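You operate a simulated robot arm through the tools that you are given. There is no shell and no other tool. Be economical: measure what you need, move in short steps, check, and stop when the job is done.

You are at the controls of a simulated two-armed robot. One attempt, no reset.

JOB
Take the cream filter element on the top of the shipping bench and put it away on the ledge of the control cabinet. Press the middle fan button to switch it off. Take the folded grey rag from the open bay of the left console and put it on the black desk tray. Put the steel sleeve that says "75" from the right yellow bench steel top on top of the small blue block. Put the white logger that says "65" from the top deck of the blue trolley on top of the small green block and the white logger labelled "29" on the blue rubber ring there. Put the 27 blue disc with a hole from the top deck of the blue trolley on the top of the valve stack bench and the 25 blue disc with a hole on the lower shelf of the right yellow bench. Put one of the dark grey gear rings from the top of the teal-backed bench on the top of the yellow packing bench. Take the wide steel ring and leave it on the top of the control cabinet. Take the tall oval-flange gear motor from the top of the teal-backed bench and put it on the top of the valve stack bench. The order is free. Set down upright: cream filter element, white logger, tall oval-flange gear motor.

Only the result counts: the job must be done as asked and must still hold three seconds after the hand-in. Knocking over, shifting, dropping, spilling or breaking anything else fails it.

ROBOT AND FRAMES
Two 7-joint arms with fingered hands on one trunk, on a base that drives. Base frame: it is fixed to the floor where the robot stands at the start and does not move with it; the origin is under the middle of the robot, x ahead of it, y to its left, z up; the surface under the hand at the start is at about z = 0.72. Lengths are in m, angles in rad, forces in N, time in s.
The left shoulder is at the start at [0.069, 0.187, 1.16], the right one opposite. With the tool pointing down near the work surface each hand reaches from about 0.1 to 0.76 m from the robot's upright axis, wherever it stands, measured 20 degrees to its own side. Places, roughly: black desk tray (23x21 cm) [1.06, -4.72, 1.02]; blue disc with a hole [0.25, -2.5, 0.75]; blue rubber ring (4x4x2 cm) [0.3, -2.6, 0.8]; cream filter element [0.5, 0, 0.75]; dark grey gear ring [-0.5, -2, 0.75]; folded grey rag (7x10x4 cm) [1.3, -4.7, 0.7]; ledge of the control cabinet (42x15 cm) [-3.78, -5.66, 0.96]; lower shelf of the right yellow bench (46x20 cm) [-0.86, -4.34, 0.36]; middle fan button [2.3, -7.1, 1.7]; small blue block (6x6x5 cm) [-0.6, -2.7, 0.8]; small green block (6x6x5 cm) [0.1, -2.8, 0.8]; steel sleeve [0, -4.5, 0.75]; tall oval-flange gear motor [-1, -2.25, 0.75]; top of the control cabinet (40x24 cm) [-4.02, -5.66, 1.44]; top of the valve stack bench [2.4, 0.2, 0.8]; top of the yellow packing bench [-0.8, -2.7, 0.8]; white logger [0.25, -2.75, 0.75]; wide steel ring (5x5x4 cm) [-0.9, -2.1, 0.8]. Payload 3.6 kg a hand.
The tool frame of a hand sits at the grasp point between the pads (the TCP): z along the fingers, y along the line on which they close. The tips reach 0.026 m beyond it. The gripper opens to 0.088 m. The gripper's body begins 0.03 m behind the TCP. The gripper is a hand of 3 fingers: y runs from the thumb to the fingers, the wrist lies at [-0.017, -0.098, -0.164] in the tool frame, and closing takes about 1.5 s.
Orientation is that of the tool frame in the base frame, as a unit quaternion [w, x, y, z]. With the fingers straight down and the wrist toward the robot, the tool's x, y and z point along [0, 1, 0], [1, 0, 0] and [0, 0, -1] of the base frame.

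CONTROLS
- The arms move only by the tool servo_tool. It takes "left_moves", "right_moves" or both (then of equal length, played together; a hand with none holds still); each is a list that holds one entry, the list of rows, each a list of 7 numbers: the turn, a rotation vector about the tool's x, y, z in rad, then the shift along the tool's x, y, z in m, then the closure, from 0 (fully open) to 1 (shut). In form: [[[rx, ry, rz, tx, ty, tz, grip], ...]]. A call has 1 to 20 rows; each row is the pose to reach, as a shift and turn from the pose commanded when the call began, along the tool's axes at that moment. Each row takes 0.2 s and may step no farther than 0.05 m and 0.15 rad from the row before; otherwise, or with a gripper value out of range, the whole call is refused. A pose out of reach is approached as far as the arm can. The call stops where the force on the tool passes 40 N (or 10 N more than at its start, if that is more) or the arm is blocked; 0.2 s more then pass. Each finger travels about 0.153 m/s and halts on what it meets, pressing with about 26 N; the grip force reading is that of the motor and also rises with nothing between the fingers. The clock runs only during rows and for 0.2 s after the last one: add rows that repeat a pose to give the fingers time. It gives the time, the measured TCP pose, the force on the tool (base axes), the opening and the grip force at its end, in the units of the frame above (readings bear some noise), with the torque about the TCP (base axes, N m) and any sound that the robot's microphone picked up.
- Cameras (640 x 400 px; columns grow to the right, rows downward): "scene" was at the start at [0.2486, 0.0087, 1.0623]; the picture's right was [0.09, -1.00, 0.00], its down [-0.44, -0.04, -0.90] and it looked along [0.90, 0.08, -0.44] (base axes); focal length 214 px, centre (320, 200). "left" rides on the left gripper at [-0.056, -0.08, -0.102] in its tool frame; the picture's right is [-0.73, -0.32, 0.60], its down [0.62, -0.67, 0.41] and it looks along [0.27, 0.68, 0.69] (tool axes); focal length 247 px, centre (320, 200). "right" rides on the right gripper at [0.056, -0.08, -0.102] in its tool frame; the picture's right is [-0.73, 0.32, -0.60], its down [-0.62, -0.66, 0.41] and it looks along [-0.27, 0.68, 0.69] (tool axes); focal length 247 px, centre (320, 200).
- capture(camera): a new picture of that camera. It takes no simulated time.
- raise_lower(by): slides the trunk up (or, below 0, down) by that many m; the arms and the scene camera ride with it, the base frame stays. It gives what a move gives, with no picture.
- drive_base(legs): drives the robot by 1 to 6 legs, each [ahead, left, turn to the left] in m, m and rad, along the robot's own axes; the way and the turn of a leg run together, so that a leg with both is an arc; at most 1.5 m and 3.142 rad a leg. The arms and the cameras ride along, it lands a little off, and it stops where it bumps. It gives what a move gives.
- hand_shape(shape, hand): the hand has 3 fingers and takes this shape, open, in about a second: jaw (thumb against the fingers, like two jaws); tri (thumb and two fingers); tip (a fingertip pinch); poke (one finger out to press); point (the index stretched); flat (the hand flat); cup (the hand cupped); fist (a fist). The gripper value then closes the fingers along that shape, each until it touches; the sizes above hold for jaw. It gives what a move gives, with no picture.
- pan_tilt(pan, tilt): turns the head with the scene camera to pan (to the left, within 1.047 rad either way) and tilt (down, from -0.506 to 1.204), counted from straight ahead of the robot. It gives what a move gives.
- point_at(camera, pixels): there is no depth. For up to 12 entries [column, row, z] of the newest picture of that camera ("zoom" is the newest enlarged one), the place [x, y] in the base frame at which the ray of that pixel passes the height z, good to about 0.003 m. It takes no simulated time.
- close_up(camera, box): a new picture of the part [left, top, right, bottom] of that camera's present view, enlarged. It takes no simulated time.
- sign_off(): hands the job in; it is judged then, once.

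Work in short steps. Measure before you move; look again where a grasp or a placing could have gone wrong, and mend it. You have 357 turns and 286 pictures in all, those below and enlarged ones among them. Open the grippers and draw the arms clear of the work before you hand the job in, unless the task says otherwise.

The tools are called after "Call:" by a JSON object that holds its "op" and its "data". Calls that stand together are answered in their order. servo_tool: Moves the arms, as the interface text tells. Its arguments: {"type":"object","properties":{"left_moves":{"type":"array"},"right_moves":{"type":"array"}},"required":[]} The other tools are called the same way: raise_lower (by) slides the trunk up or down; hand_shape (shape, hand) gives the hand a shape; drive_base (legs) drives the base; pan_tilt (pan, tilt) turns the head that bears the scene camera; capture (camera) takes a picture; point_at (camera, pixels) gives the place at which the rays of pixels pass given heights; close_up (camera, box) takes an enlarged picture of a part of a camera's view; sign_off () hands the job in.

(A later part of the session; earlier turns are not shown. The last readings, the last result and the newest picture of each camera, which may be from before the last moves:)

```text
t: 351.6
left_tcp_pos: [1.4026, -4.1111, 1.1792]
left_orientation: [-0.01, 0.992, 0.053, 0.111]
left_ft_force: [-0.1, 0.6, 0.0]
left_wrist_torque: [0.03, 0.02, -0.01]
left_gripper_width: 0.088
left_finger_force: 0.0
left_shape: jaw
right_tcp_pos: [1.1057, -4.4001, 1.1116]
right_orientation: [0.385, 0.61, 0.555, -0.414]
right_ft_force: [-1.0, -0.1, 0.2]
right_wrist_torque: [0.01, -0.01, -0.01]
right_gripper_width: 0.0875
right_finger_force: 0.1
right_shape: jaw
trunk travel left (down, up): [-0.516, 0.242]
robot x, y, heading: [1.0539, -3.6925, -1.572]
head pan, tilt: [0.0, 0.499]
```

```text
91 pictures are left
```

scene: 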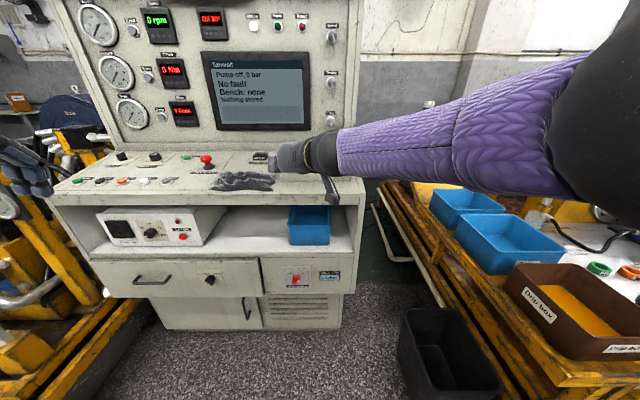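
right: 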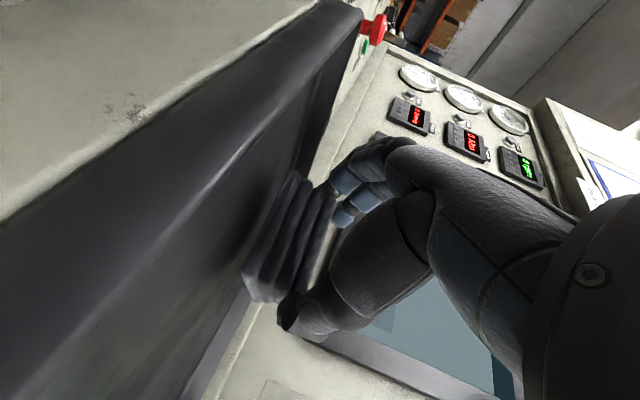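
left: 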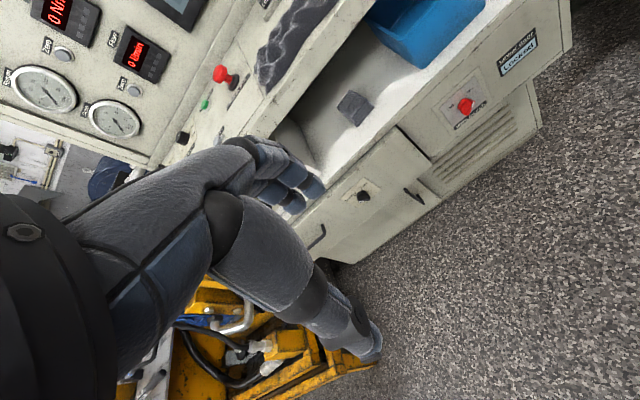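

The hand hides the tray; I un-tilt and un-yaw the right arm to home.

Call:
{"op": "servo_tool", "data": {"right_moves": [[[0, 0.133, 0, 0.005, 0, -0.02, 0], [0, 0.267, 0, 0.01, 0, -0.04, 0], [0, 0.4, 0, 0.015, 0, -0.06, 0], [0, 0.533, 0, 0.02, 0, -0.08, 0], [0, 0.667, 0, 0.02, 0, -0.1, 0], [0, 0.8, 0, 0.02, 0, -0.12, 0], [0, 0.933, 0, 0.02, 0, -0.14, 0], [0, 1.067, 0, 0.02, 0, -0.16, 0], [0, 1.2, 0, 0.02, 0, -0.17, 0]]]}}

Call:
{"op": "servo_tool", "data": {"right_moves": [[[0, 0, 0.15, 0, -0.02, 0, 0], [0, 0, 0.3, 0, -0.04, 0, 0], [0, 0, 0.45, 0, -0.06, 0, 0], [0, 0, 0.6, 0, -0.08, 0, 0], [0, 0, 0.75, 0, -0.1, 0, 0], [0, 0, 0.9, 0, -0.12, 0, 0], [0, 0, 1.05, 0, -0.14, 0, 0], [0, 0, 1.2, 0, -0.16, 0, 0], [0, 0, 1.35, 0, -0.18, 0, 0], [0, 0, 1.5, 0, -0.2, 0, 0]]]}}

Call:
{"op": "pan_tilt", "data": {"pan": 0.35, "tilt": 0.2}}

Call:
{"op": "capture", "data": {"camera": "scene"}}

```text
t: 353.6
left_tcp_pos: [1.4024, -4.1137, 1.1785]
left_orientation: [-0.01, 0.992, 0.053, 0.111]
left_ft_force: [0.9, 0.1, 0.2]
left_wrist_torque: [0.05, 0.0, 0.01]
left_gripper_width: 0.088
left_finger_force: 0.0
left_shape: jaw
right_tcp_pos: [1.1183, -4.2357, 1.1556]
right_orientation: [0.002, 0.737, 0.676, 0.004]
right_ft_force: [-0.2, -0.1, -0.1]
right_wrist_torque: [-0.02, 0.03, -0.03]
right_gripper_width: 0.0879
right_finger_force: 0.1
right_shape: jaw
right hand out of reach, approached as far as the arm can: row 1
trunk travel left (down, up): [-0.516, 0.242]
robot x, y, heading: [1.0505, -3.6952, -1.573]
head pan, tilt: [0.0, 0.499]
```

```text
t: 355.8
left_tcp_pos: [1.4002, -4.1123, 1.181]
left_orientation: [-0.01, 0.992, 0.052, 0.112]
left_ft_force: [0.3, 0.6, -0.3]
left_wrist_torque: [0.01, 0.01, 0.01]
left_gripper_width: 0.0879
left_finger_force: 0.1
left_shape: jaw
right_tcp_pos: [0.8755, -4.4021, 1.1249]
right_orientation: [-0.007, 0.996, 0.086, 0.02]
right_ft_force: [-0.6, 1.0, 0.6]
right_wrist_torque: [0.04, -0.04, 0.03]
right_gripper_width: 0.0879
right_finger_force: 0.1
right_shape: jaw
right hand out of reach, approached as far as the arm can: row 5, 6, 7, 8, 9, 10
trunk travel left (down, up): [-0.516, 0.242]
robot x, y, heading: [1.0505, -3.6914, -1.574]
head pan, tilt: [0.0, 0.499]
```

```text
t: 356.6
left_tcp_pos: [1.401, -4.1131, 1.1786]
left_orientation: [-0.01, 0.992, 0.052, 0.111]
left_ft_force: [0.1, 0.2, 0.2]
left_wrist_torque: [-0.03, -0.01, 0.02]
left_gripper_width: 0.0877
left_finger_force: 0.1
left_shape: jaw
right_tcp_pos: [0.8778, -4.4037, 1.1251]
right_orientation: [-0.005, 0.996, 0.087, 0.017]
right_ft_force: [-0.6, 0.0, 0.4]
right_wrist_torque: [0.06, -0.02, -0.03]
right_gripper_width: 0.0877
right_finger_force: 0.0
right_shape: jaw
trunk travel left (down, up): [-0.516, 0.242]
robot x, y, heading: [1.052, -3.6868, -1.578]
head pan, tilt: [0.351, 0.201]
```

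```text
90 pictures are left
```

scene: 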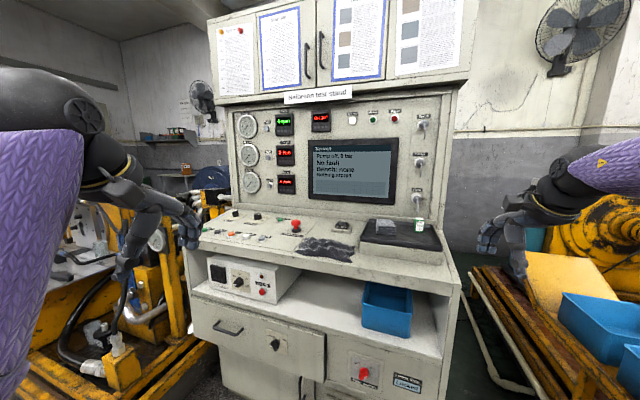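

The rag lies on the tray at (385,225). Next the fan button; I pull the right hand in, turn to face east, and look along the hall.

Call:
{"op": "servo_tool", "data": {"right_moves": [[[0, 0, 0.05, 0, -0.04, 0, 0], [0, 0, 0.1, 0, -0.08, 0, 0], [0, 0, 0.15, 0, -0.12, 0, 0], [0, 0, 0.17, 0, -0.16, 0, 0], [0, 0, 0.17, 0, -0.2, 0, 0]]]}}

Call:
{"op": "drive_base", "data": {"legs": [[0.03, 0, 0], [0, 0, 1.578]]}}

Call:
{"op": "pan_tilt", "data": {"pan": -0.5, "tilt": 0.2}}

Call:
{"op": "capture", "data": {"camera": "scene"}}

```text
t: 357.8
left_tcp_pos: [1.4028, -4.1141, 1.1789]
left_orientation: [-0.01, 0.992, 0.052, 0.111]
left_ft_force: [-0.5, -0.4, -0.1]
left_wrist_torque: [-0.04, 0.03, 0.0]
left_gripper_width: 0.0879
left_finger_force: 0.0
left_shape: jaw
right_tcp_pos: [0.8069, -4.4042, 1.1036]
right_orientation: [-0.004, 0.999, 0.028, 0.028]
right_ft_force: [-0.3, -0.4, 0.7]
right_wrist_torque: [-0.04, 0.0, 0.01]
right_gripper_width: 0.0877
right_finger_force: 0.0
right_shape: jaw
right hand out of reach, approached as far as the arm can: row 1, 2, 3, 4, 5
trunk travel left (down, up): [-0.516, 0.242]
robot x, y, heading: [1.0499, -3.691, -1.57]
head pan, tilt: [0.351, 0.201]
```

```text
t: 362.4
left_tcp_pos: [1.488, -3.3891, 1.1798]
left_orientation: [-0.084, 0.68, 0.724, 0.073]
left_ft_force: [0.2, -0.1, -0.2]
left_wrist_torque: [0.0, -0.01, -0.03]
left_gripper_width: 0.0879
left_finger_force: 0.1
left_shape: jaw
right_tcp_pos: [1.7534, -3.9958, 1.1028]
right_orientation: [-0.021, 0.702, 0.712, 0.018]
right_ft_force: [0.8, 0.5, -0.4]
right_wrist_torque: [0.0, 0.0, -0.01]
right_gripper_width: 0.0879
right_finger_force: 0.1
right_shape: jaw
trunk travel left (down, up): [-0.516, 0.242]
robot x, y, heading: [1.049, -3.7201, -0.041]
head pan, tilt: [0.351, 0.201]
```

```text
t: 363.6
left_tcp_pos: [1.4871, -3.3875, 1.1787]
left_orientation: [-0.084, 0.68, 0.724, 0.073]
left_ft_force: [0.4, 0.8, 0.4]
left_wrist_torque: [0.02, -0.01, -0.03]
left_gripper_width: 0.0876
left_finger_force: 0.0
left_shape: jaw
right_tcp_pos: [1.7536, -3.9965, 1.105]
right_orientation: [-0.021, 0.702, 0.712, 0.018]
right_ft_force: [-0.8, 0.4, -0.5]
right_wrist_torque: [0.0, 0.01, 0.0]
right_gripper_width: 0.0876
right_finger_force: 0.1
right_shape: jaw
trunk travel left (down, up): [-0.516, 0.242]
robot x, y, heading: [1.0542, -3.7217, -0.05]
head pan, tilt: [-0.499, 0.201]
```

```text
89 pictures are left
```

scene: 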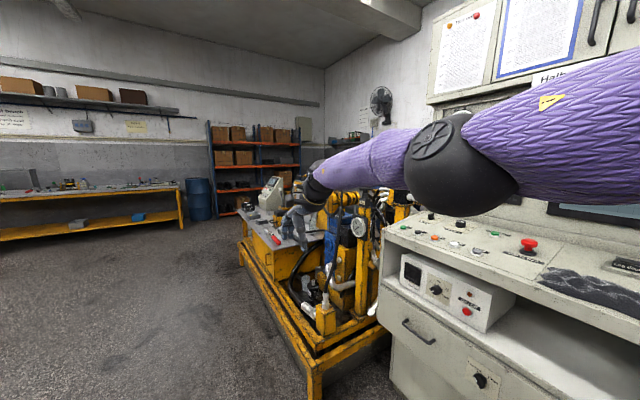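

The way to the south wall isn't here; I drive east along the aisle past the left yellow bench and look south behind it.

Call:
{"op": "drive_base", "data": {"legs": [[0.75, 0.05, 0.05], [0.3, 0.35, 0], [1.5, 0, 0], [0.3, 0, 0], [0, 0, -1.2]]}}

Call:
{"op": "pan_tilt", "data": {"pan": 0, "tilt": 0.2}}

Call:
{"op": "capture", "data": {"camera": "scene"}}

```text
t: 381.5
left_tcp_pos: [4.3378, -3.6249, 1.1801]
left_orientation: [-0.03, 0.967, 0.231, 0.108]
left_ft_force: [0.1, 0.1, 0.4]
left_wrist_torque: [-0.01, 0.02, 0.0]
left_gripper_width: 0.0881
left_finger_force: 0.1
left_shape: jaw
right_tcp_pos: [3.8826, -4.1094, 1.1045]
right_orientation: [-0.009, 0.978, 0.209, 0.026]
right_ft_force: [0.5, -0.1, 1.1]
right_wrist_torque: [-0.02, -0.01, 0.01]
right_gripper_width: 0.0876
right_finger_force: 0.0
right_shape: jaw
trunk travel left (down, up): [-0.516, 0.242]
robot x, y, heading: [3.8594, -3.3554, -1.21]
head pan, tilt: [-0.499, 0.201]
```

```text
t: 382.4
left_tcp_pos: [4.3378, -3.6239, 1.179]
left_orientation: [-0.03, 0.967, 0.23, 0.107]
left_ft_force: [-0.4, -0.3, 0.2]
left_wrist_torque: [-0.01, 0.04, -0.02]
left_gripper_width: 0.088
left_finger_force: 0.0
left_shape: jaw
right_tcp_pos: [3.884, -4.1079, 1.1042]
right_orientation: [-0.009, 0.978, 0.208, 0.026]
right_ft_force: [0.4, 0.3, -0.3]
right_wrist_torque: [0.02, 0.03, -0.04]
right_gripper_width: 0.0878
right_finger_force: 0.1
right_shape: jaw
trunk travel left (down, up): [-0.516, 0.242]
robot x, y, heading: [3.8574, -3.3529, -1.212]
head pan, tilt: [0.0, 0.201]
```

```text
88 pictures are left
```

scene: 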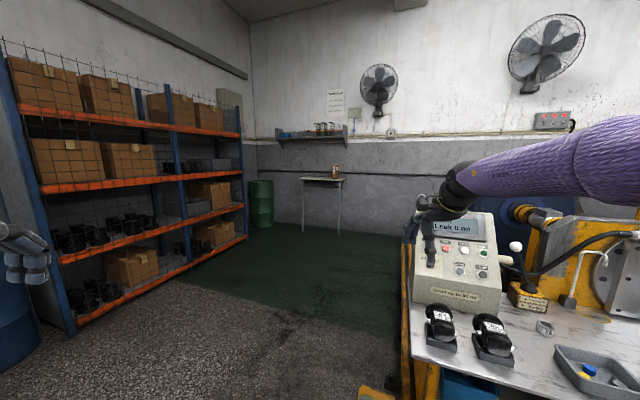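

The button panel is on the south wall at (552,120). I zoom on it, and drive into the green floor area to look behind the bench.

Call:
{"op": "close_up", "data": {"camera": "scene", "box": [500, 90, 620, 150]}}

Call:
{"op": "drive_base", "data": {"legs": [[0, 0.4, 0.1], [1.5, 0, 0], [0.5, 0, 0], [0, 0, -0.8]]}}

Call:
{"op": "capture", "data": {"camera": "scene"}}

```text
5.33 times, centred on (560, 120) of scene
```

zoom: 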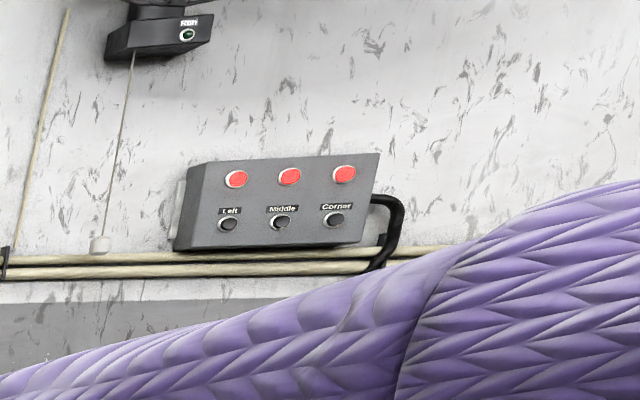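

```text
t: 396.6
left_tcp_pos: [5.3855, -5.4592, 1.1791]
left_orientation: [0.006, 0.989, -0.095, 0.111]
left_ft_force: [-0.1, 0.1, -0.2]
left_wrist_torque: [-0.01, -0.01, 0.03]
left_gripper_width: 0.088
left_finger_force: 0.0
left_shape: jaw
right_tcp_pos: [4.7294, -5.5632, 1.104]
right_orientation: [0.001, 0.992, -0.12, 0.027]
right_ft_force: [0.2, 0.6, -0.7]
right_wrist_torque: [-0.03, 0.02, -0.03]
right_gripper_width: 0.0878
right_finger_force: 0.0
right_shape: jaw
trunk travel left (down, up): [-0.516, 0.242]
robot x, y, heading: [5.1713, -4.9546, -1.868]
head pan, tilt: [0.0, 0.201]
```

```text
86 pictures are left
```

scene: 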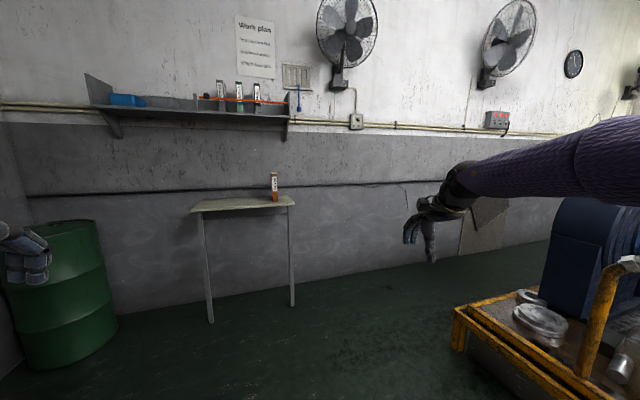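

The lower row has the buttons labelled Left / Middle / Corner (red ones above are lamps). The corridor along the wall is open; I measure it.

Call:
{"op": "point_at", "data": {"camera": "scene", "pixels": [[455, 348, 0.1], [460, 318, 0.4], [430, 262, 0.0], [293, 305, 0.0], [548, 240, 0.0], [320, 278, 0.0]]}}

Call:
{"op": "pan_tilt", "data": {"pan": -0.6, "tilt": 0.3}}

Call:
{"op": "capture", "data": {"camera": "scene"}}

```text
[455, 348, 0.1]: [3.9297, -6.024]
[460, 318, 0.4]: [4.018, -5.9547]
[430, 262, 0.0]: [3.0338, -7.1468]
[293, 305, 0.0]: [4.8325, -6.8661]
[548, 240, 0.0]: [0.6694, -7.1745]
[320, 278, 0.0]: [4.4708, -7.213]
```

```text
t: 397.6
left_tcp_pos: [5.385, -5.4601, 1.1795]
left_orientation: [0.006, 0.989, -0.095, 0.111]
left_ft_force: [0.1, -0.5, -0.2]
left_wrist_torque: [0.0, -0.02, -0.02]
left_gripper_width: 0.0882
left_finger_force: 0.2
left_shape: jaw
right_tcp_pos: [4.7302, -5.564, 1.1049]
right_orientation: [0.001, 0.992, -0.119, 0.027]
right_ft_force: [-0.5, 0.5, 0.3]
right_wrist_torque: [-0.01, -0.01, 0.03]
right_gripper_width: 0.0879
right_finger_force: 0.2
right_shape: jaw
trunk travel left (down, up): [-0.516, 0.242]
robot x, y, heading: [5.1705, -4.9528, -1.871]
head pan, tilt: [-0.6, 0.3]
```

```text
85 pictures are left
```

scene: 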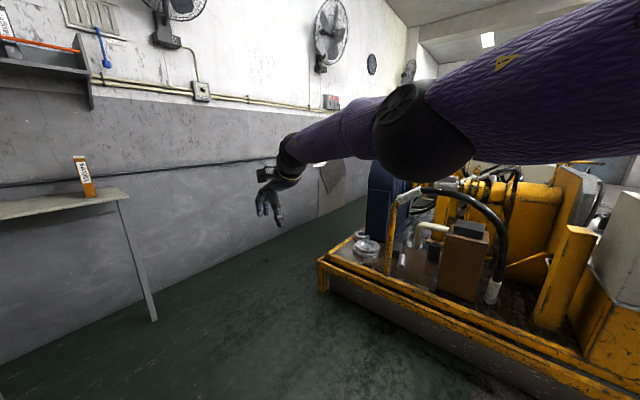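

Corridor y −6.0…−7.18 is wide enough, but I need my right arm retracted first. I bring it back up to its home pose.

Call:
{"op": "servo_tool", "data": {"right_moves": [[[0, 0, 0, 0.005, -0.005, -0.035, 0], [0, 0, 0, 0.015, -0.02, -0.065, 0], [0, 0, 0, 0.025, -0.045, -0.095, 0], [0, 0, 0, 0.035, -0.07, -0.12, 0], [0, 0, 0, 0.05, -0.1, -0.14, 0], [0, 0, 0, 0.065, -0.135, -0.145, 0], [0, 0, 0, 0.075, -0.165, -0.145, 0]]]}}

```text
t: 399.2
left_tcp_pos: [5.3853, -5.4606, 1.1784]
left_orientation: [0.006, 0.989, -0.097, 0.111]
left_ft_force: [-0.6, -0.1, 0.3]
left_wrist_torque: [0.02, 0.01, 0.01]
left_gripper_width: 0.088
left_finger_force: 0.1
left_shape: jaw
right_tcp_pos: [4.7085, -5.5642, 1.2635]
right_orientation: [-0.002, 0.992, -0.12, 0.027]
right_ft_force: [-1.1, -0.5, 0.2]
right_wrist_torque: [0.01, -0.02, 0.03]
right_gripper_width: 0.0877
right_finger_force: 0.1
right_shape: jaw
right hand out of reach, approached as far as the arm can: row 1, 2, 3, 4, 5, 6, 7
trunk travel left (down, up): [-0.516, 0.242]
robot x, y, heading: [5.1736, -4.9551, -1.87]
head pan, tilt: [-0.6, 0.3]
```

It rises but won't retract (wrist limit). I yaw the hand −1.0 while pulling it back.

Call:
{"op": "servo_tool", "data": {"right_moves": [[[0, 0, -0.14, 0, -0.01, 0, 0], [0, 0, -0.28, 0.0, -0.03, 0, 0], [0, 0, -0.42, 0.01, -0.06, 0, 0], [0, 0, -0.56, 0.02, -0.09, 0, 0], [0, 0, -0.7, 0.03, -0.12, 0, 0], [0, 0, -0.84, 0.04, -0.15, 0, 0], [0, 0, -0.98, 0.05, -0.18, 0, 0]]]}}

Call:
{"op": "servo_tool", "data": {"right_moves": [[[0, 0, 0.14, 0, 0, 0, 0], [0, 0, 0.28, 0, 0, 0, 0], [0, 0, 0.42, 0, 0, 0, 0], [0, 0, 0.56, 0, 0, 0, 0], [0, 0, 0.7, 0, 0, 0, 0], [0, 0, 0.84, 0, 0, 0, 0], [0, 0, 0.98, 0, 0, 0, 0]]]}}

```text
t: 400.8
left_tcp_pos: [5.3855, -5.4579, 1.1799]
left_orientation: [0.006, 0.989, -0.096, 0.111]
left_ft_force: [0.6, 0.7, -0.7]
left_wrist_torque: [0.0, 0.01, 0.02]
left_gripper_width: 0.0879
left_finger_force: 0.1
left_shape: jaw
right_tcp_pos: [4.8016, -5.4044, 1.2719]
right_orientation: [0.015, 0.933, 0.359, 0.022]
right_ft_force: [0.8, 0.0, 0.0]
right_wrist_torque: [-0.07, 0.06, -0.04]
right_gripper_width: 0.0878
right_finger_force: 0.0
right_shape: jaw
right hand out of reach, approached as far as the arm can: row 1, 2, 3, 4, 5
trunk travel left (down, up): [-0.516, 0.242]
robot x, y, heading: [5.174, -4.9559, -1.871]
head pan, tilt: [-0.6, 0.3]
```

```text
t: 402.4
left_tcp_pos: [5.3855, -5.4617, 1.1784]
left_orientation: [0.005, 0.989, -0.096, 0.11]
left_ft_force: [-0.3, 0.0, 0.2]
left_wrist_torque: [0.04, -0.02, 0.01]
left_gripper_width: 0.0879
left_finger_force: 0.0
left_shape: jaw
right_tcp_pos: [4.6668, -5.5302, 1.2703]
right_orientation: [-0.012, 0.994, -0.097, 0.037]
right_ft_force: [-0.6, -0.3, -0.3]
right_wrist_torque: [0.02, -0.01, 0.02]
right_gripper_width: 0.0876
right_finger_force: 0.0
right_shape: jaw
right hand out of reach, approached as far as the arm can: row 4, 5, 6, 7
trunk travel left (down, up): [-0.516, 0.242]
robot x, y, heading: [5.1731, -4.9565, -1.876]
head pan, tilt: [-0.6, 0.3]
```

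Yawed retraction works, so I'll keep that configuration and make the hand point forward horizontally for pressing: yaw −1.45, retract, then tilt −1.5.

Call:
{"op": "servo_tool", "data": {"right_moves": [[[0, 0, -0.145, 0, -0.02, 0, 0], [0, 0, -0.29, 0, -0.04, 0, 0], [0, 0, -0.435, 0.0, -0.07, 0, 0], [0, 0, -0.58, 0.01, -0.1, 0, 0], [0, 0, -0.725, 0.02, -0.13, 0, 0], [0, 0, -0.87, 0.03, -0.16, 0, 0], [0, 0, -1.015, 0.04, -0.19, 0, 0], [0, 0, -1.16, 0.05, -0.21, 0, 0], [0, 0, -1.305, 0.06, -0.22, 0, 0], [0, 0, -1.45, 0.07, -0.22, 0, 0]]]}}

Call:
{"op": "servo_tool", "data": {"right_moves": [[[0, -0.15, 0, 0, 0, 0, 0], [0, -0.3, 0, 0, 0, 0, 0], [0, -0.45, 0, 0, 0, 0, 0], [0, -0.6, 0, 0, 0, 0, 0], [0, -0.75, 0, 0, 0, 0, 0], [0, -0.9, 0, 0, 0, 0, 0], [0, -1.05, 0, 0, 0, 0, 0], [0, -1.2, 0, 0, 0, 0, 0], [0, -1.35, 0, 0, 0, 0, 0], [0, -1.5, 0, 0, 0, 0, 0]]]}}

Call:
{"op": "hand_shape", "data": {"hand": "right", "shape": "poke"}}

```text
t: 404.6
left_tcp_pos: [5.385, -5.4599, 1.1796]
left_orientation: [0.006, 0.989, -0.096, 0.111]
left_ft_force: [0.4, -0.5, 0.1]
left_wrist_torque: [0.0, -0.03, 0.01]
left_gripper_width: 0.0879
left_finger_force: 0.0
left_shape: jaw
right_tcp_pos: [4.7718, -5.3279, 1.2765]
right_orientation: [0.018, 0.808, 0.588, 0.034]
right_ft_force: [-0.5, 0.2, 0.4]
right_wrist_torque: [0.04, 0.03, -0.05]
right_gripper_width: 0.0879
right_finger_force: 0.0
right_shape: jaw
trunk travel left (down, up): [-0.516, 0.242]
robot x, y, heading: [5.1743, -4.9536, -1.875]
head pan, tilt: [-0.6, 0.3]
```

```text
t: 406.8
left_tcp_pos: [5.3852, -5.4597, 1.179]
left_orientation: [0.007, 0.989, -0.095, 0.111]
left_ft_force: [-0.3, -0.3, 0.1]
left_wrist_torque: [0.0, 0.0, 0.01]
left_gripper_width: 0.0877
left_finger_force: 0.0
left_shape: jaw
right_tcp_pos: [4.7705, -5.328, 1.2779]
right_orientation: [0.414, 0.615, 0.416, -0.527]
right_ft_force: [0.4, 0.1, -0.1]
right_wrist_torque: [0.02, 0.02, 0.02]
right_gripper_width: 0.0879
right_finger_force: 0.0
right_shape: jaw
trunk travel left (down, up): [-0.516, 0.242]
robot x, y, heading: [5.1705, -4.9504, -1.874]
head pan, tilt: [-0.6, 0.3]
```

```text
t: 407.7
left_tcp_pos: [5.3857, -5.4592, 1.1798]
left_orientation: [0.006, 0.989, -0.095, 0.112]
left_ft_force: [0.0, 0.0, -0.2]
left_wrist_torque: [0.0, 0.01, 0.03]
left_gripper_width: 0.0879
left_finger_force: 0.1
left_shape: jaw
right_tcp_pos: [4.7703, -5.3282, 1.2776]
right_orientation: [0.413, 0.615, 0.418, -0.525]
right_ft_force: [-0.4, 1.1, -0.6]
right_wrist_torque: [0.01, 0.0, -0.04]
right_gripper_width: 0.0002
right_finger_force: 0.1
right_shape: poke
trunk travel left (down, up): [-0.516, 0.242]
robot x, y, heading: [5.1718, -4.9531, -1.872]
head pan, tilt: [-0.6, 0.3]
```

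The hand points forward with a finger out. I raise the trunk fully and drive: south, turn west, into the corridor.

Call:
{"op": "raise_lower", "data": {"by": 0.24}}

Call:
{"op": "drive_base", "data": {"legs": [[1.22, 0, 0], [0, 0, -1.27], [0, 0.42, 0]]}}

Call:
{"op": "pan_tilt", "data": {"pan": 0, "tilt": 0.35}}

Call:
{"op": "capture", "data": {"camera": "scene"}}

```text
t: 410.2
left_tcp_pos: [5.3854, -5.4584, 1.4189]
left_orientation: [0.006, 0.989, -0.096, 0.111]
left_ft_force: [-0.8, 0.0, 0.2]
left_wrist_torque: [0.0, -0.01, 0.0]
left_gripper_width: 0.0878
left_finger_force: 0.0
left_shape: jaw
right_tcp_pos: [4.7704, -5.3286, 1.5173]
right_orientation: [0.413, 0.616, 0.418, -0.525]
right_ft_force: [-0.9, -0.3, 0.4]
right_wrist_torque: [0.01, 0.0, -0.03]
right_gripper_width: 0.0
right_finger_force: 0.1
right_shape: poke
trunk travel left (down, up): [-0.756, 0.002]
robot x, y, heading: [5.1726, -4.9513, -1.877]
head pan, tilt: [-0.6, 0.3]
```

```text
t: 421.9
left_tcp_pos: [4.443, -6.9219, 1.4203]
left_orientation: [0.07, 0.752, -0.65, 0.087]
left_ft_force: [0.3, -0.8, 0.9]
left_wrist_torque: [0.02, -0.01, -0.03]
left_gripper_width: 0.0878
left_finger_force: 0.1
left_shape: jaw
right_tcp_pos: [4.3628, -6.2969, 1.5175]
right_orientation: [0.033, 0.743, -0.015, -0.668]
right_ft_force: [-0.1, -0.5, -0.8]
right_wrist_torque: [-0.06, -0.04, 0.01]
right_gripper_width: 0.0
right_finger_force: 0.1
right_shape: poke
trunk travel left (down, up): [-0.756, 0.002]
robot x, y, heading: [4.8464, -6.5475, -3.102]
head pan, tilt: [-0.6, 0.3]
stopped in leg 3: the robot was blocked; the commanded pose is now the measured one
```

```text
t: 422.9
left_tcp_pos: [4.4429, -6.9188, 1.4195]
left_orientation: [0.069, 0.753, -0.649, 0.087]
left_ft_force: [-0.4, 0.2, -0.1]
left_wrist_torque: [-0.02, -0.01, 0.01]
left_gripper_width: 0.088
left_finger_force: 0.0
left_shape: jaw
right_tcp_pos: [4.3612, -6.2956, 1.5174]
right_orientation: [0.032, 0.743, -0.015, -0.668]
right_ft_force: [0.6, 0.1, -0.4]
right_wrist_torque: [0.03, 0.02, -0.02]
right_gripper_width: 0.0
right_finger_force: 0.0
right_shape: poke
trunk travel left (down, up): [-0.756, 0.002]
robot x, y, heading: [4.8493, -6.5501, -3.102]
head pan, tilt: [0.0, 0.351]
```

```text
84 pictures are left
```

scene: 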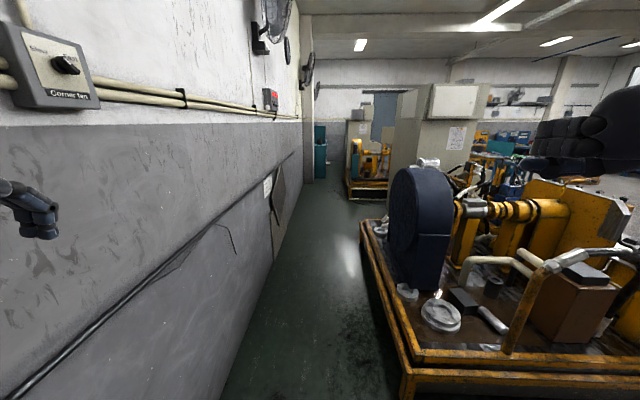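

I edge off slightly and drive west along the corridor to x≈2.7.

Call:
{"op": "drive_base", "data": {"legs": [[0, -0.03, -0.035], [1.5, 0, 0], [0.6, 0, 0]]}}

Call:
{"op": "pan_tilt", "data": {"pan": 0.7, "tilt": 0.0}}

Call:
{"op": "capture", "data": {"camera": "scene"}}

```text
t: 433.8
left_tcp_pos: [2.3377, -6.9926, 1.4194]
left_orientation: [0.068, 0.763, -0.637, 0.088]
left_ft_force: [-0.6, -0.2, -0.4]
left_wrist_torque: [0.01, 0.0, -0.02]
left_gripper_width: 0.088
left_finger_force: 0.0
left_shape: jaw
right_tcp_pos: [2.2362, -6.3731, 1.5164]
right_orientation: [0.045, 0.744, -0.002, -0.667]
right_ft_force: [-0.5, 0.3, 0.1]
right_wrist_torque: [-0.01, 0.01, 0.01]
right_gripper_width: 0.0
right_finger_force: 0.1
right_shape: poke
trunk travel left (down, up): [-0.756, 0.002]
robot x, y, heading: [2.7323, -6.6089, -3.074]
head pan, tilt: [0.0, 0.351]
```

```text
t: 434.9
left_tcp_pos: [2.3385, -6.992, 1.4187]
left_orientation: [0.068, 0.763, -0.637, 0.088]
left_ft_force: [0.2, 0.6, 0.0]
left_wrist_torque: [0.01, -0.01, 0.01]
left_gripper_width: 0.0879
left_finger_force: 0.1
left_shape: jaw
right_tcp_pos: [2.2354, -6.3733, 1.5163]
right_orientation: [0.045, 0.743, -0.002, -0.667]
right_ft_force: [0.2, -0.8, -0.1]
right_wrist_torque: [0.0, -0.02, -0.02]
right_gripper_width: 0.0
right_finger_force: 0.0
right_shape: poke
trunk travel left (down, up): [-0.756, 0.002]
robot x, y, heading: [2.7373, -6.6126, -3.079]
head pan, tilt: [0.7, 0.0]
```

```text
83 pictures are left
```

scene: 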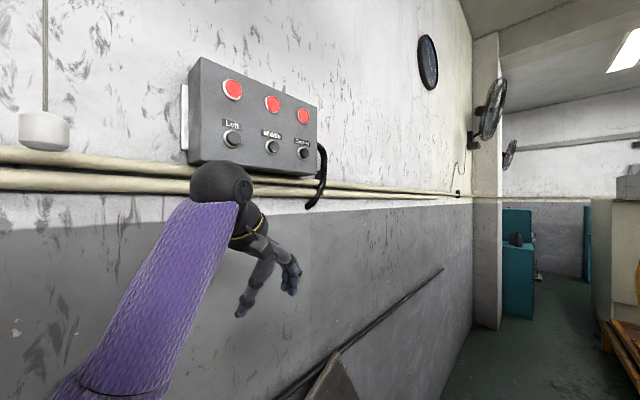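

Middle button ≈(2.2,−7.08,1.65). I shift ahead 0.22 and north 0.28, then turn to face the wall.

Call:
{"op": "drive_base", "data": {"legs": [[0.22, 0, 0], [0, -0.28, 0], [0, 0, 1.5]]}}

Call:
{"op": "pan_tilt", "data": {"pan": -0.3, "tilt": -0.1}}

Call:
{"op": "capture", "data": {"camera": "scene"}}

Call:
{"op": "capture", "data": {"camera": "right"}}

```text
t: 441.7
left_tcp_pos: [2.8484, -6.7685, 1.4193]
left_orientation: [-0.011, 0.992, 0.052, 0.111]
left_ft_force: [-0.4, -0.8, -0.2]
left_wrist_torque: [0.0, 0.0, -0.01]
left_gripper_width: 0.0881
left_finger_force: 0.0
left_shape: jaw
right_tcp_pos: [2.2222, -6.8241, 1.5166]
right_orientation: [0.487, 0.547, 0.504, -0.458]
right_ft_force: [0.4, -0.2, -0.3]
right_wrist_torque: [0.0, -0.02, -0.02]
right_gripper_width: 0.0
right_finger_force: 0.1
right_shape: poke
trunk travel left (down, up): [-0.756, 0.002]
robot x, y, heading: [2.494, -6.3455, -1.575]
head pan, tilt: [0.7, 0.0]
```

```text
t: 443.0
left_tcp_pos: [2.8483, -6.7678, 1.4193]
left_orientation: [-0.01, 0.992, 0.053, 0.111]
left_ft_force: [0.6, 0.7, -0.1]
left_wrist_torque: [0.01, 0.02, 0.01]
left_gripper_width: 0.0878
left_finger_force: 0.0
left_shape: jaw
right_tcp_pos: [2.2231, -6.8238, 1.5176]
right_orientation: [0.486, 0.546, 0.505, -0.458]
right_ft_force: [-0.1, 0.6, 0.7]
right_wrist_torque: [-0.02, -0.01, 0.0]
right_gripper_width: 0.0
right_finger_force: 0.1
right_shape: poke
trunk travel left (down, up): [-0.756, 0.002]
robot x, y, heading: [2.4981, -6.3492, -1.579]
head pan, tilt: [-0.3, -0.099]
```

```text
82 pictures are left
```

scene: 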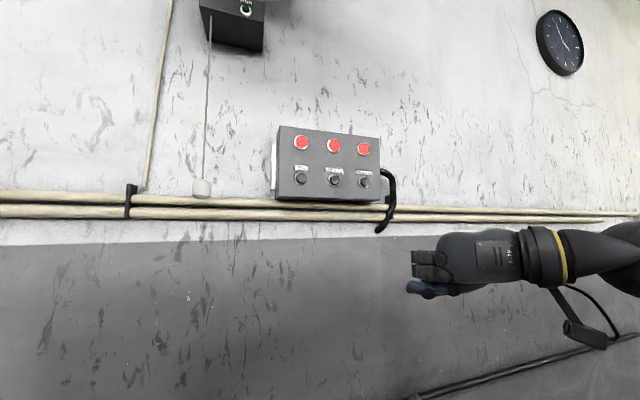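

```text
81 pictures are left
```

right: 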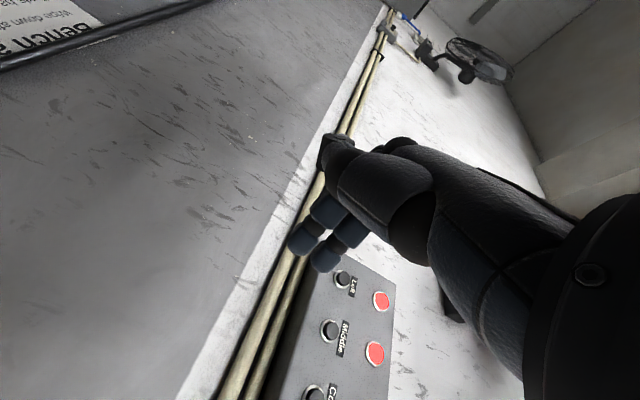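

I triangulate the middle button with the tool's rays.

Call:
{"op": "point_at", "data": {"camera": "scene", "pixels": [[335, 181, 1.6], [335, 181, 1.65], [335, 181, 1.7]]}}

Call:
{"op": "point_at", "data": {"camera": "right", "pixels": [[330, 328, 1.6], [330, 328, 1.65], [330, 328, 1.7], [343, 281, 1.65], [343, 281, 1.7]]}}

```text
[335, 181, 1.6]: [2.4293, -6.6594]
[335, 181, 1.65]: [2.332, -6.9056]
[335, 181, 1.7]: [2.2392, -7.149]
```

```text
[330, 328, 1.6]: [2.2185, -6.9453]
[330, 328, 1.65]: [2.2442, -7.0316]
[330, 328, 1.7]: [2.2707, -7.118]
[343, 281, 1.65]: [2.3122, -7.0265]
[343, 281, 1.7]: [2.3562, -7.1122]
```

Button at (2.262,−7.10,1.69). I raise the finger into line with it (d = +0.039 x, +0.175 z).

Call:
{"op": "servo_tool", "data": {"right_moves": [[[0, 0, 0, -0.034, 0.01, -0.004, 0], [0, 0, 0, -0.068, 0.02, -0.008, 0], [0, 0, 0, -0.103, 0.03, -0.011, 0], [0, 0, 0, -0.137, 0.04, -0.015, 0], [0, 0, 0, -0.171, 0.051, -0.019, 0], [0, 0, 0, -0.171, 0.051, -0.019, 0]]]}}

Call:
{"op": "capture", "data": {"camera": "right"}}

Call:
{"op": "capture", "data": {"camera": "scene"}}

```text
t: 444.4
left_tcp_pos: [2.8468, -6.7685, 1.4197]
left_orientation: [-0.01, 0.992, 0.054, 0.111]
left_ft_force: [-1.0, -0.6, -0.3]
left_wrist_torque: [-0.03, 0.01, 0.0]
left_gripper_width: 0.0879
left_finger_force: 0.0
left_shape: jaw
right_tcp_pos: [2.2605, -6.8267, 1.6929]
right_orientation: [0.487, 0.546, 0.504, -0.459]
right_ft_force: [0.0, -0.2, -0.2]
right_wrist_torque: [0.0, -0.01, 0.0]
right_gripper_width: 0.0
right_finger_force: 0.0
right_shape: poke
trunk travel left (down, up): [-0.756, 0.002]
robot x, y, heading: [2.4961, -6.3453, -1.571]
head pan, tilt: [-0.3, -0.099]
```

```text
80 pictures are left
```

right: 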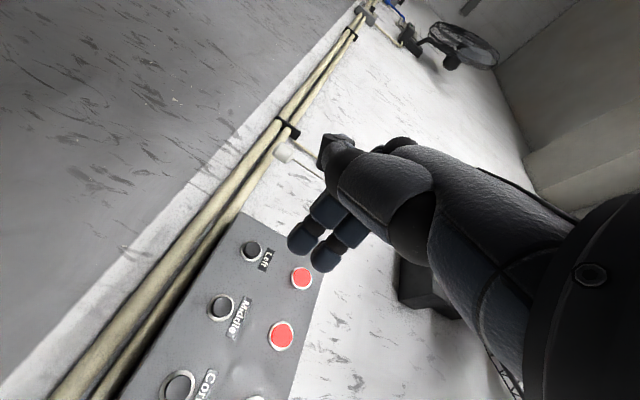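

```text
79 pictures are left
```

scene: 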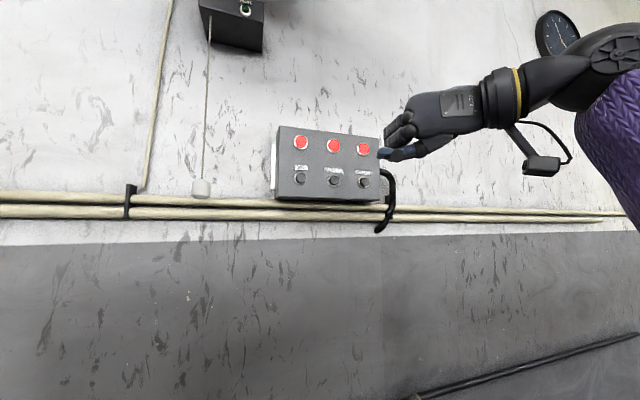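

I locate the extended fingertip (scene (383,153)) and the button again.

Call:
{"op": "point_at", "data": {"camera": "scene", "pixels": [[383, 153, 1.65], [383, 153, 1.66], [383, 153, 1.67], [383, 153, 1.68], [383, 153, 1.69], [335, 181, 1.68], [335, 181, 1.69]]}}

Call:
{"op": "point_at", "data": {"camera": "right", "pixels": [[221, 307, 1.67], [221, 307, 1.68], [221, 307, 1.69], [221, 307, 1.66], [297, 246, 1.66], [322, 262, 1.66]]}}

```text
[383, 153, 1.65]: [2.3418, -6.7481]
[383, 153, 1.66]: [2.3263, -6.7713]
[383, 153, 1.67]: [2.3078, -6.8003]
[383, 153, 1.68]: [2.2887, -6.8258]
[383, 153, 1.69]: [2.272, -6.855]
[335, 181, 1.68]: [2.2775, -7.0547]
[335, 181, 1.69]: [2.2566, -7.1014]
```

```text
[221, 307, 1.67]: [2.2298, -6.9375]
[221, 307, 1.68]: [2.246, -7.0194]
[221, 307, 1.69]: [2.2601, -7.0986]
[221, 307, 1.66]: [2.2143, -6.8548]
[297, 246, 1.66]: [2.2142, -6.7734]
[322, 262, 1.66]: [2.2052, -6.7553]
```

Tip is in line (≈8 mm to +x). I correct that, drive forward 0.17 m, and check.

Call:
{"op": "servo_tool", "data": {"right_moves": [[[0, 0, 0, 0, -0.008, 0, 0], [0, 0, 0, 0, -0.008, 0, 0]]]}}

Call:
{"op": "drive_base", "data": {"legs": [[0.17, 0, 0]]}}

Call:
{"op": "capture", "data": {"camera": "right"}}

Call:
{"op": "close_up", "data": {"camera": "scene", "box": [260, 80, 440, 220]}}

```text
t: 445.0
left_tcp_pos: [2.8485, -6.768, 1.4199]
left_orientation: [-0.01, 0.992, 0.053, 0.111]
left_ft_force: [0.5, -0.8, 0.4]
left_wrist_torque: [0.02, -0.03, 0.05]
left_gripper_width: 0.0876
left_finger_force: 0.1
left_shape: jaw
right_tcp_pos: [2.2518, -6.8248, 1.6924]
right_orientation: [0.487, 0.547, 0.504, -0.458]
right_ft_force: [-1.0, 0.9, -0.6]
right_wrist_torque: [0.03, -0.02, 0.03]
right_gripper_width: 0.0
right_finger_force: 0.2
right_shape: poke
trunk travel left (down, up): [-0.756, 0.002]
robot x, y, heading: [2.4946, -6.347, -1.569]
head pan, tilt: [-0.3, -0.099]
```

```text
t: 446.5
left_tcp_pos: [2.8483, -6.9353, 1.4211]
left_orientation: [-0.01, 0.992, 0.053, 0.111]
left_ft_force: [-0.6, 0.7, -0.5]
left_wrist_torque: [-0.01, -0.01, 0.0]
left_gripper_width: 0.0877
left_finger_force: 0.2
left_shape: jaw
right_tcp_pos: [2.2516, -6.9925, 1.6937]
right_orientation: [0.487, 0.546, 0.504, -0.459]
right_ft_force: [0.7, -0.6, 0.6]
right_wrist_torque: [-0.02, -0.02, -0.03]
right_gripper_width: 0.0
right_finger_force: 0.1
right_shape: poke
trunk travel left (down, up): [-0.756, 0.002]
robot x, y, heading: [2.4935, -6.5191, -1.573]
head pan, tilt: [-0.3, -0.099]
```

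```text
78 pictures are left
```

right: 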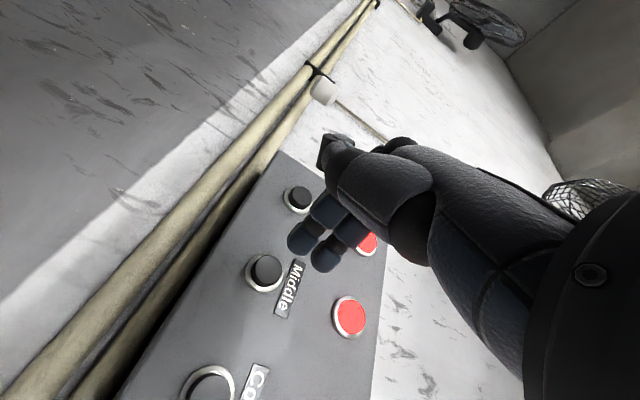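

```text
2.86 times, centred on (350, 150) of scene
```

zoom: 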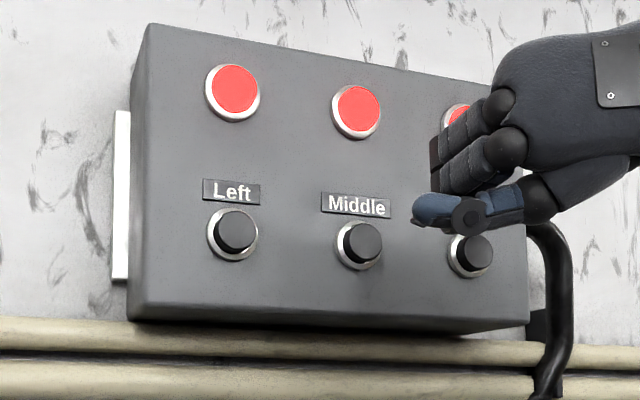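

Call:
{"op": "capture", "data": {"camera": "scene"}}

Call:
{"op": "point_at", "data": {"camera": "scene", "pixels": [[386.6, 152.7, 1.68], [386.6, 152.7, 1.69], [386.6, 152.7, 1.7], [386.6, 152.7, 1.71], [365, 165, 1.68], [365, 165, 1.69], [365, 165, 1.7]]}}

Call:
{"op": "point_at", "data": {"camera": "right", "pixels": [[265, 271, 1.68], [265, 271, 1.69], [265, 271, 1.7]]}}

```text
76 pictures are left
```

scene: 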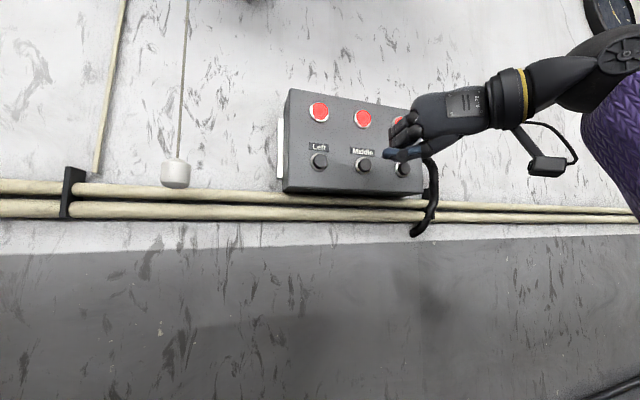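

```text
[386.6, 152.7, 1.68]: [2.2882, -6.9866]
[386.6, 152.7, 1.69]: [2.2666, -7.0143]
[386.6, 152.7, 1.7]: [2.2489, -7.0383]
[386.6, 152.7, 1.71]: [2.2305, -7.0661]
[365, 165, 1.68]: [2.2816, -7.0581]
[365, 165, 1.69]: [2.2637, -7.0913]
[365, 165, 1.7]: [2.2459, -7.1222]
```

```text
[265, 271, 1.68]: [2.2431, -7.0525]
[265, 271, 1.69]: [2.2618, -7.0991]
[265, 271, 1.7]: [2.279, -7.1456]
```

Aligned within a few mm. I push forward slowly up to ~9 cm and come back.

Call:
{"op": "servo_tool", "data": {"right_moves": [[[0, 0, 0, -0.003, 0.002, 0.03, 0], [0, 0, 0, -0.005, 0.003, 0.05, 0], [0, 0, 0, -0.006, 0.004, 0.058, 0], [0, 0, 0, -0.007, 0.004, 0.064, 0], [0, 0, 0, -0.007, 0.004, 0.069, 0], [0, 0, 0, -0.008, 0.004, 0.073, 0], [0, 0, 0, -0.008, 0.004, 0.077, 0], [0, 0, 0, -0.008, 0.004, 0.077, 0]]]}}

Call:
{"op": "close_up", "data": {"camera": "scene", "box": [270, 70, 450, 210]}}

```text
t: 448.3
left_tcp_pos: [2.8473, -6.934, 1.4208]
left_orientation: [-0.01, 0.992, 0.054, 0.111]
left_ft_force: [0.4, 0.8, -0.2]
left_wrist_torque: [-0.03, -0.02, 0.01]
left_gripper_width: 0.088
left_finger_force: 0.0
left_shape: jaw
right_tcp_pos: [2.2559, -7.0675, 1.6933]
right_orientation: [0.487, 0.546, 0.504, -0.459]
right_ft_force: [-0.3, 10.2, -2.9]
right_wrist_torque: [0.02, -0.05, -0.04]
right_gripper_width: 0.0001
right_finger_force: 0.0
right_shape: poke
trunk travel left (down, up): [-0.756, 0.002]
robot x, y, heading: [2.4944, -6.5157, -1.573]
head pan, tilt: [-0.3, -0.099]
heard: click
```

```text
2.86 times, centred on (360, 140) of scene
```

zoom: 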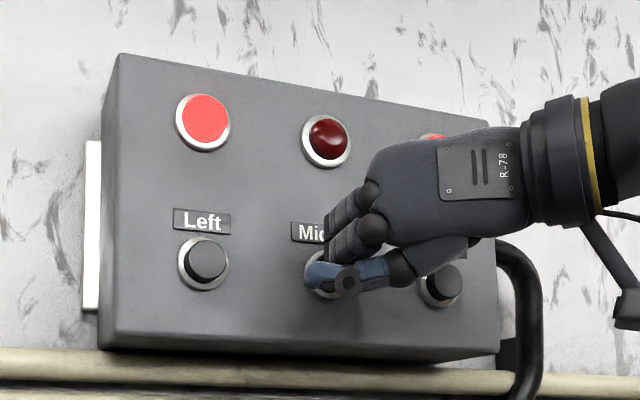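

Click heard and the middle lamp went dark. I withdraw the finger and back away.

Call:
{"op": "servo_tool", "data": {"right_moves": [[[0, 0, 0, 0, 0, -0.03, 0], [0, 0, 0, 0, 0, -0.07, 0], [0, 0, 0, 0, 0, -0.1, 0]]]}}

Call:
{"op": "drive_base", "data": {"legs": [[-0.16, 0, 0]]}}

Call:
{"op": "hand_shape", "data": {"hand": "right", "shape": "jaw"}}

Call:
{"op": "drive_base", "data": {"legs": [[0, 0, 1.571]]}}

Call:
{"op": "pan_tilt", "data": {"pan": 0, "tilt": 0.3}}

Call:
{"op": "capture", "data": {"camera": "scene"}}

```text
t: 449.1
left_tcp_pos: [2.8479, -6.9368, 1.4197]
left_orientation: [-0.011, 0.992, 0.054, 0.111]
left_ft_force: [-0.1, 0.5, -0.1]
left_wrist_torque: [-0.01, -0.01, -0.01]
left_gripper_width: 0.0878
left_finger_force: 0.1
left_shape: jaw
right_tcp_pos: [2.2558, -6.9717, 1.7019]
right_orientation: [0.487, 0.547, 0.504, -0.458]
right_ft_force: [0.1, -0.6, 0.2]
right_wrist_torque: [-0.01, -0.01, -0.01]
right_gripper_width: 0.0001
right_finger_force: 0.0
right_shape: poke
trunk travel left (down, up): [-0.756, 0.002]
robot x, y, heading: [2.4961, -6.5153, -1.57]
head pan, tilt: [-0.3, -0.099]
```

```text
t: 450.5
left_tcp_pos: [2.8482, -6.7776, 1.4191]
left_orientation: [-0.012, 0.992, 0.054, 0.111]
left_ft_force: [0.3, 0.2, 0.4]
left_wrist_torque: [0.02, -0.01, 0.0]
left_gripper_width: 0.088
left_finger_force: 0.0
left_shape: jaw
right_tcp_pos: [2.2556, -6.8141, 1.7027]
right_orientation: [0.487, 0.547, 0.504, -0.458]
right_ft_force: [-0.5, 0.3, 1.1]
right_wrist_torque: [0.0, 0.01, 0.04]
right_gripper_width: 0.0
right_finger_force: 0.0
right_shape: poke
trunk travel left (down, up): [-0.756, 0.002]
robot x, y, heading: [2.495, -6.3558, -1.567]
head pan, tilt: [-0.3, -0.099]
```

```text
t: 451.4
left_tcp_pos: [2.8485, -6.7765, 1.419]
left_orientation: [-0.01, 0.992, 0.054, 0.111]
left_ft_force: [0.0, -0.6, -0.4]
left_wrist_torque: [0.0, 0.0, 0.01]
left_gripper_width: 0.0882
left_finger_force: 0.1
left_shape: jaw
right_tcp_pos: [2.2563, -6.8111, 1.702]
right_orientation: [0.487, 0.547, 0.504, -0.458]
right_ft_force: [-0.3, -1.1, -0.7]
right_wrist_torque: [0.01, 0.04, -0.02]
right_gripper_width: 0.088
right_finger_force: 0.0
right_shape: jaw
trunk travel left (down, up): [-0.756, 0.002]
robot x, y, heading: [2.4933, -6.3557, -1.573]
head pan, tilt: [-0.3, -0.099]
```

```text
t: 455.6
left_tcp_pos: [2.9246, -6.0112, 1.4193]
left_orientation: [-0.085, 0.673, 0.731, 0.073]
left_ft_force: [0.0, 0.1, 0.6]
left_wrist_torque: [-0.01, 0.02, 0.01]
left_gripper_width: 0.088
left_finger_force: 0.0
left_shape: jaw
right_tcp_pos: [2.9461, -6.6051, 1.7014]
right_orientation: [0.668, 0.038, 0.743, 0.013]
right_ft_force: [0.0, -0.9, 0.3]
right_wrist_torque: [0.03, -0.01, 0.01]
right_gripper_width: 0.0881
right_finger_force: 0.1
right_shape: jaw
trunk travel left (down, up): [-0.756, 0.002]
robot x, y, heading: [2.4983, -6.3508, -0.025]
head pan, tilt: [-0.3, -0.099]
```

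```text
t: 456.4
left_tcp_pos: [2.9249, -6.0107, 1.4191]
left_orientation: [-0.085, 0.672, 0.732, 0.073]
left_ft_force: [0.6, -0.1, -0.6]
left_wrist_torque: [-0.03, 0.02, -0.02]
left_gripper_width: 0.0884
left_finger_force: 0.1
left_shape: jaw
right_tcp_pos: [2.9466, -6.6057, 1.7029]
right_orientation: [0.668, 0.038, 0.743, 0.013]
right_ft_force: [1.0, -0.1, 1.4]
right_wrist_torque: [0.01, -0.02, 0.01]
right_gripper_width: 0.0878
right_finger_force: 0.0
right_shape: jaw
trunk travel left (down, up): [-0.756, 0.002]
robot x, y, heading: [2.4971, -6.3532, -0.025]
head pan, tilt: [0.0, 0.3]
```

```text
74 pictures are left
```

scene: 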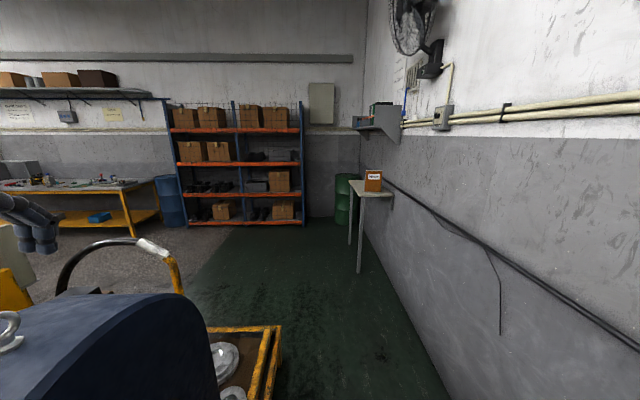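

I move slightly south, then drive east out of the corridor, turn north and go up to the main floor.

Call:
{"op": "drive_base", "data": {"legs": [[0, -0.15, 0.01], [1.5, 0, 0], [0.4, 0, 0], [0, 0, 1.585], [1.5, 0, 0], [1.5, 0, 0]]}}

Call:
{"op": "capture", "data": {"camera": "scene"}}

```text
t: 480.0
left_tcp_pos: [3.9103, -4.3284, 1.4168]
left_orientation: [-0.11, -0.092, 0.99, -0.018]
left_ft_force: [0.0, 0.4, -0.5]
left_wrist_torque: [0.0, -0.02, -0.03]
left_gripper_width: 0.0879
left_finger_force: 0.1
left_shape: jaw
right_tcp_pos: [4.4977, -4.2461, 1.7009]
right_orientation: [0.44, -0.526, 0.527, 0.502]
right_ft_force: [0.0, 0.3, 0.5]
right_wrist_torque: [0.0, 0.04, 0.0]
right_gripper_width: 0.088
right_finger_force: 0.0
right_shape: jaw
trunk travel left (down, up): [-0.756, 0.002]
robot x, y, heading: [4.3001, -4.728, 1.645]
head pan, tilt: [0.0, 0.3]
stopped in leg 6: the robot was blocked; the commanded pose is now the measured one
```

```text
73 pictures are left
```

scene: 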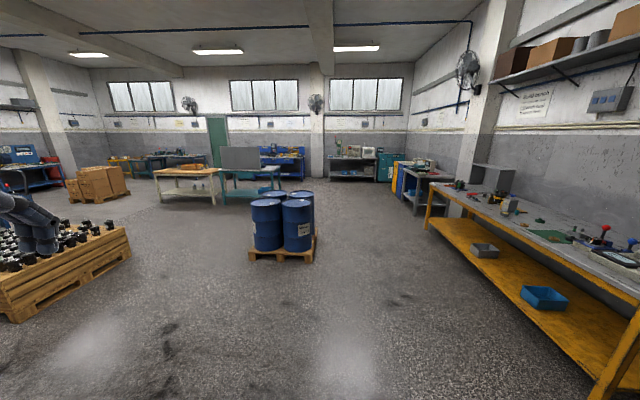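

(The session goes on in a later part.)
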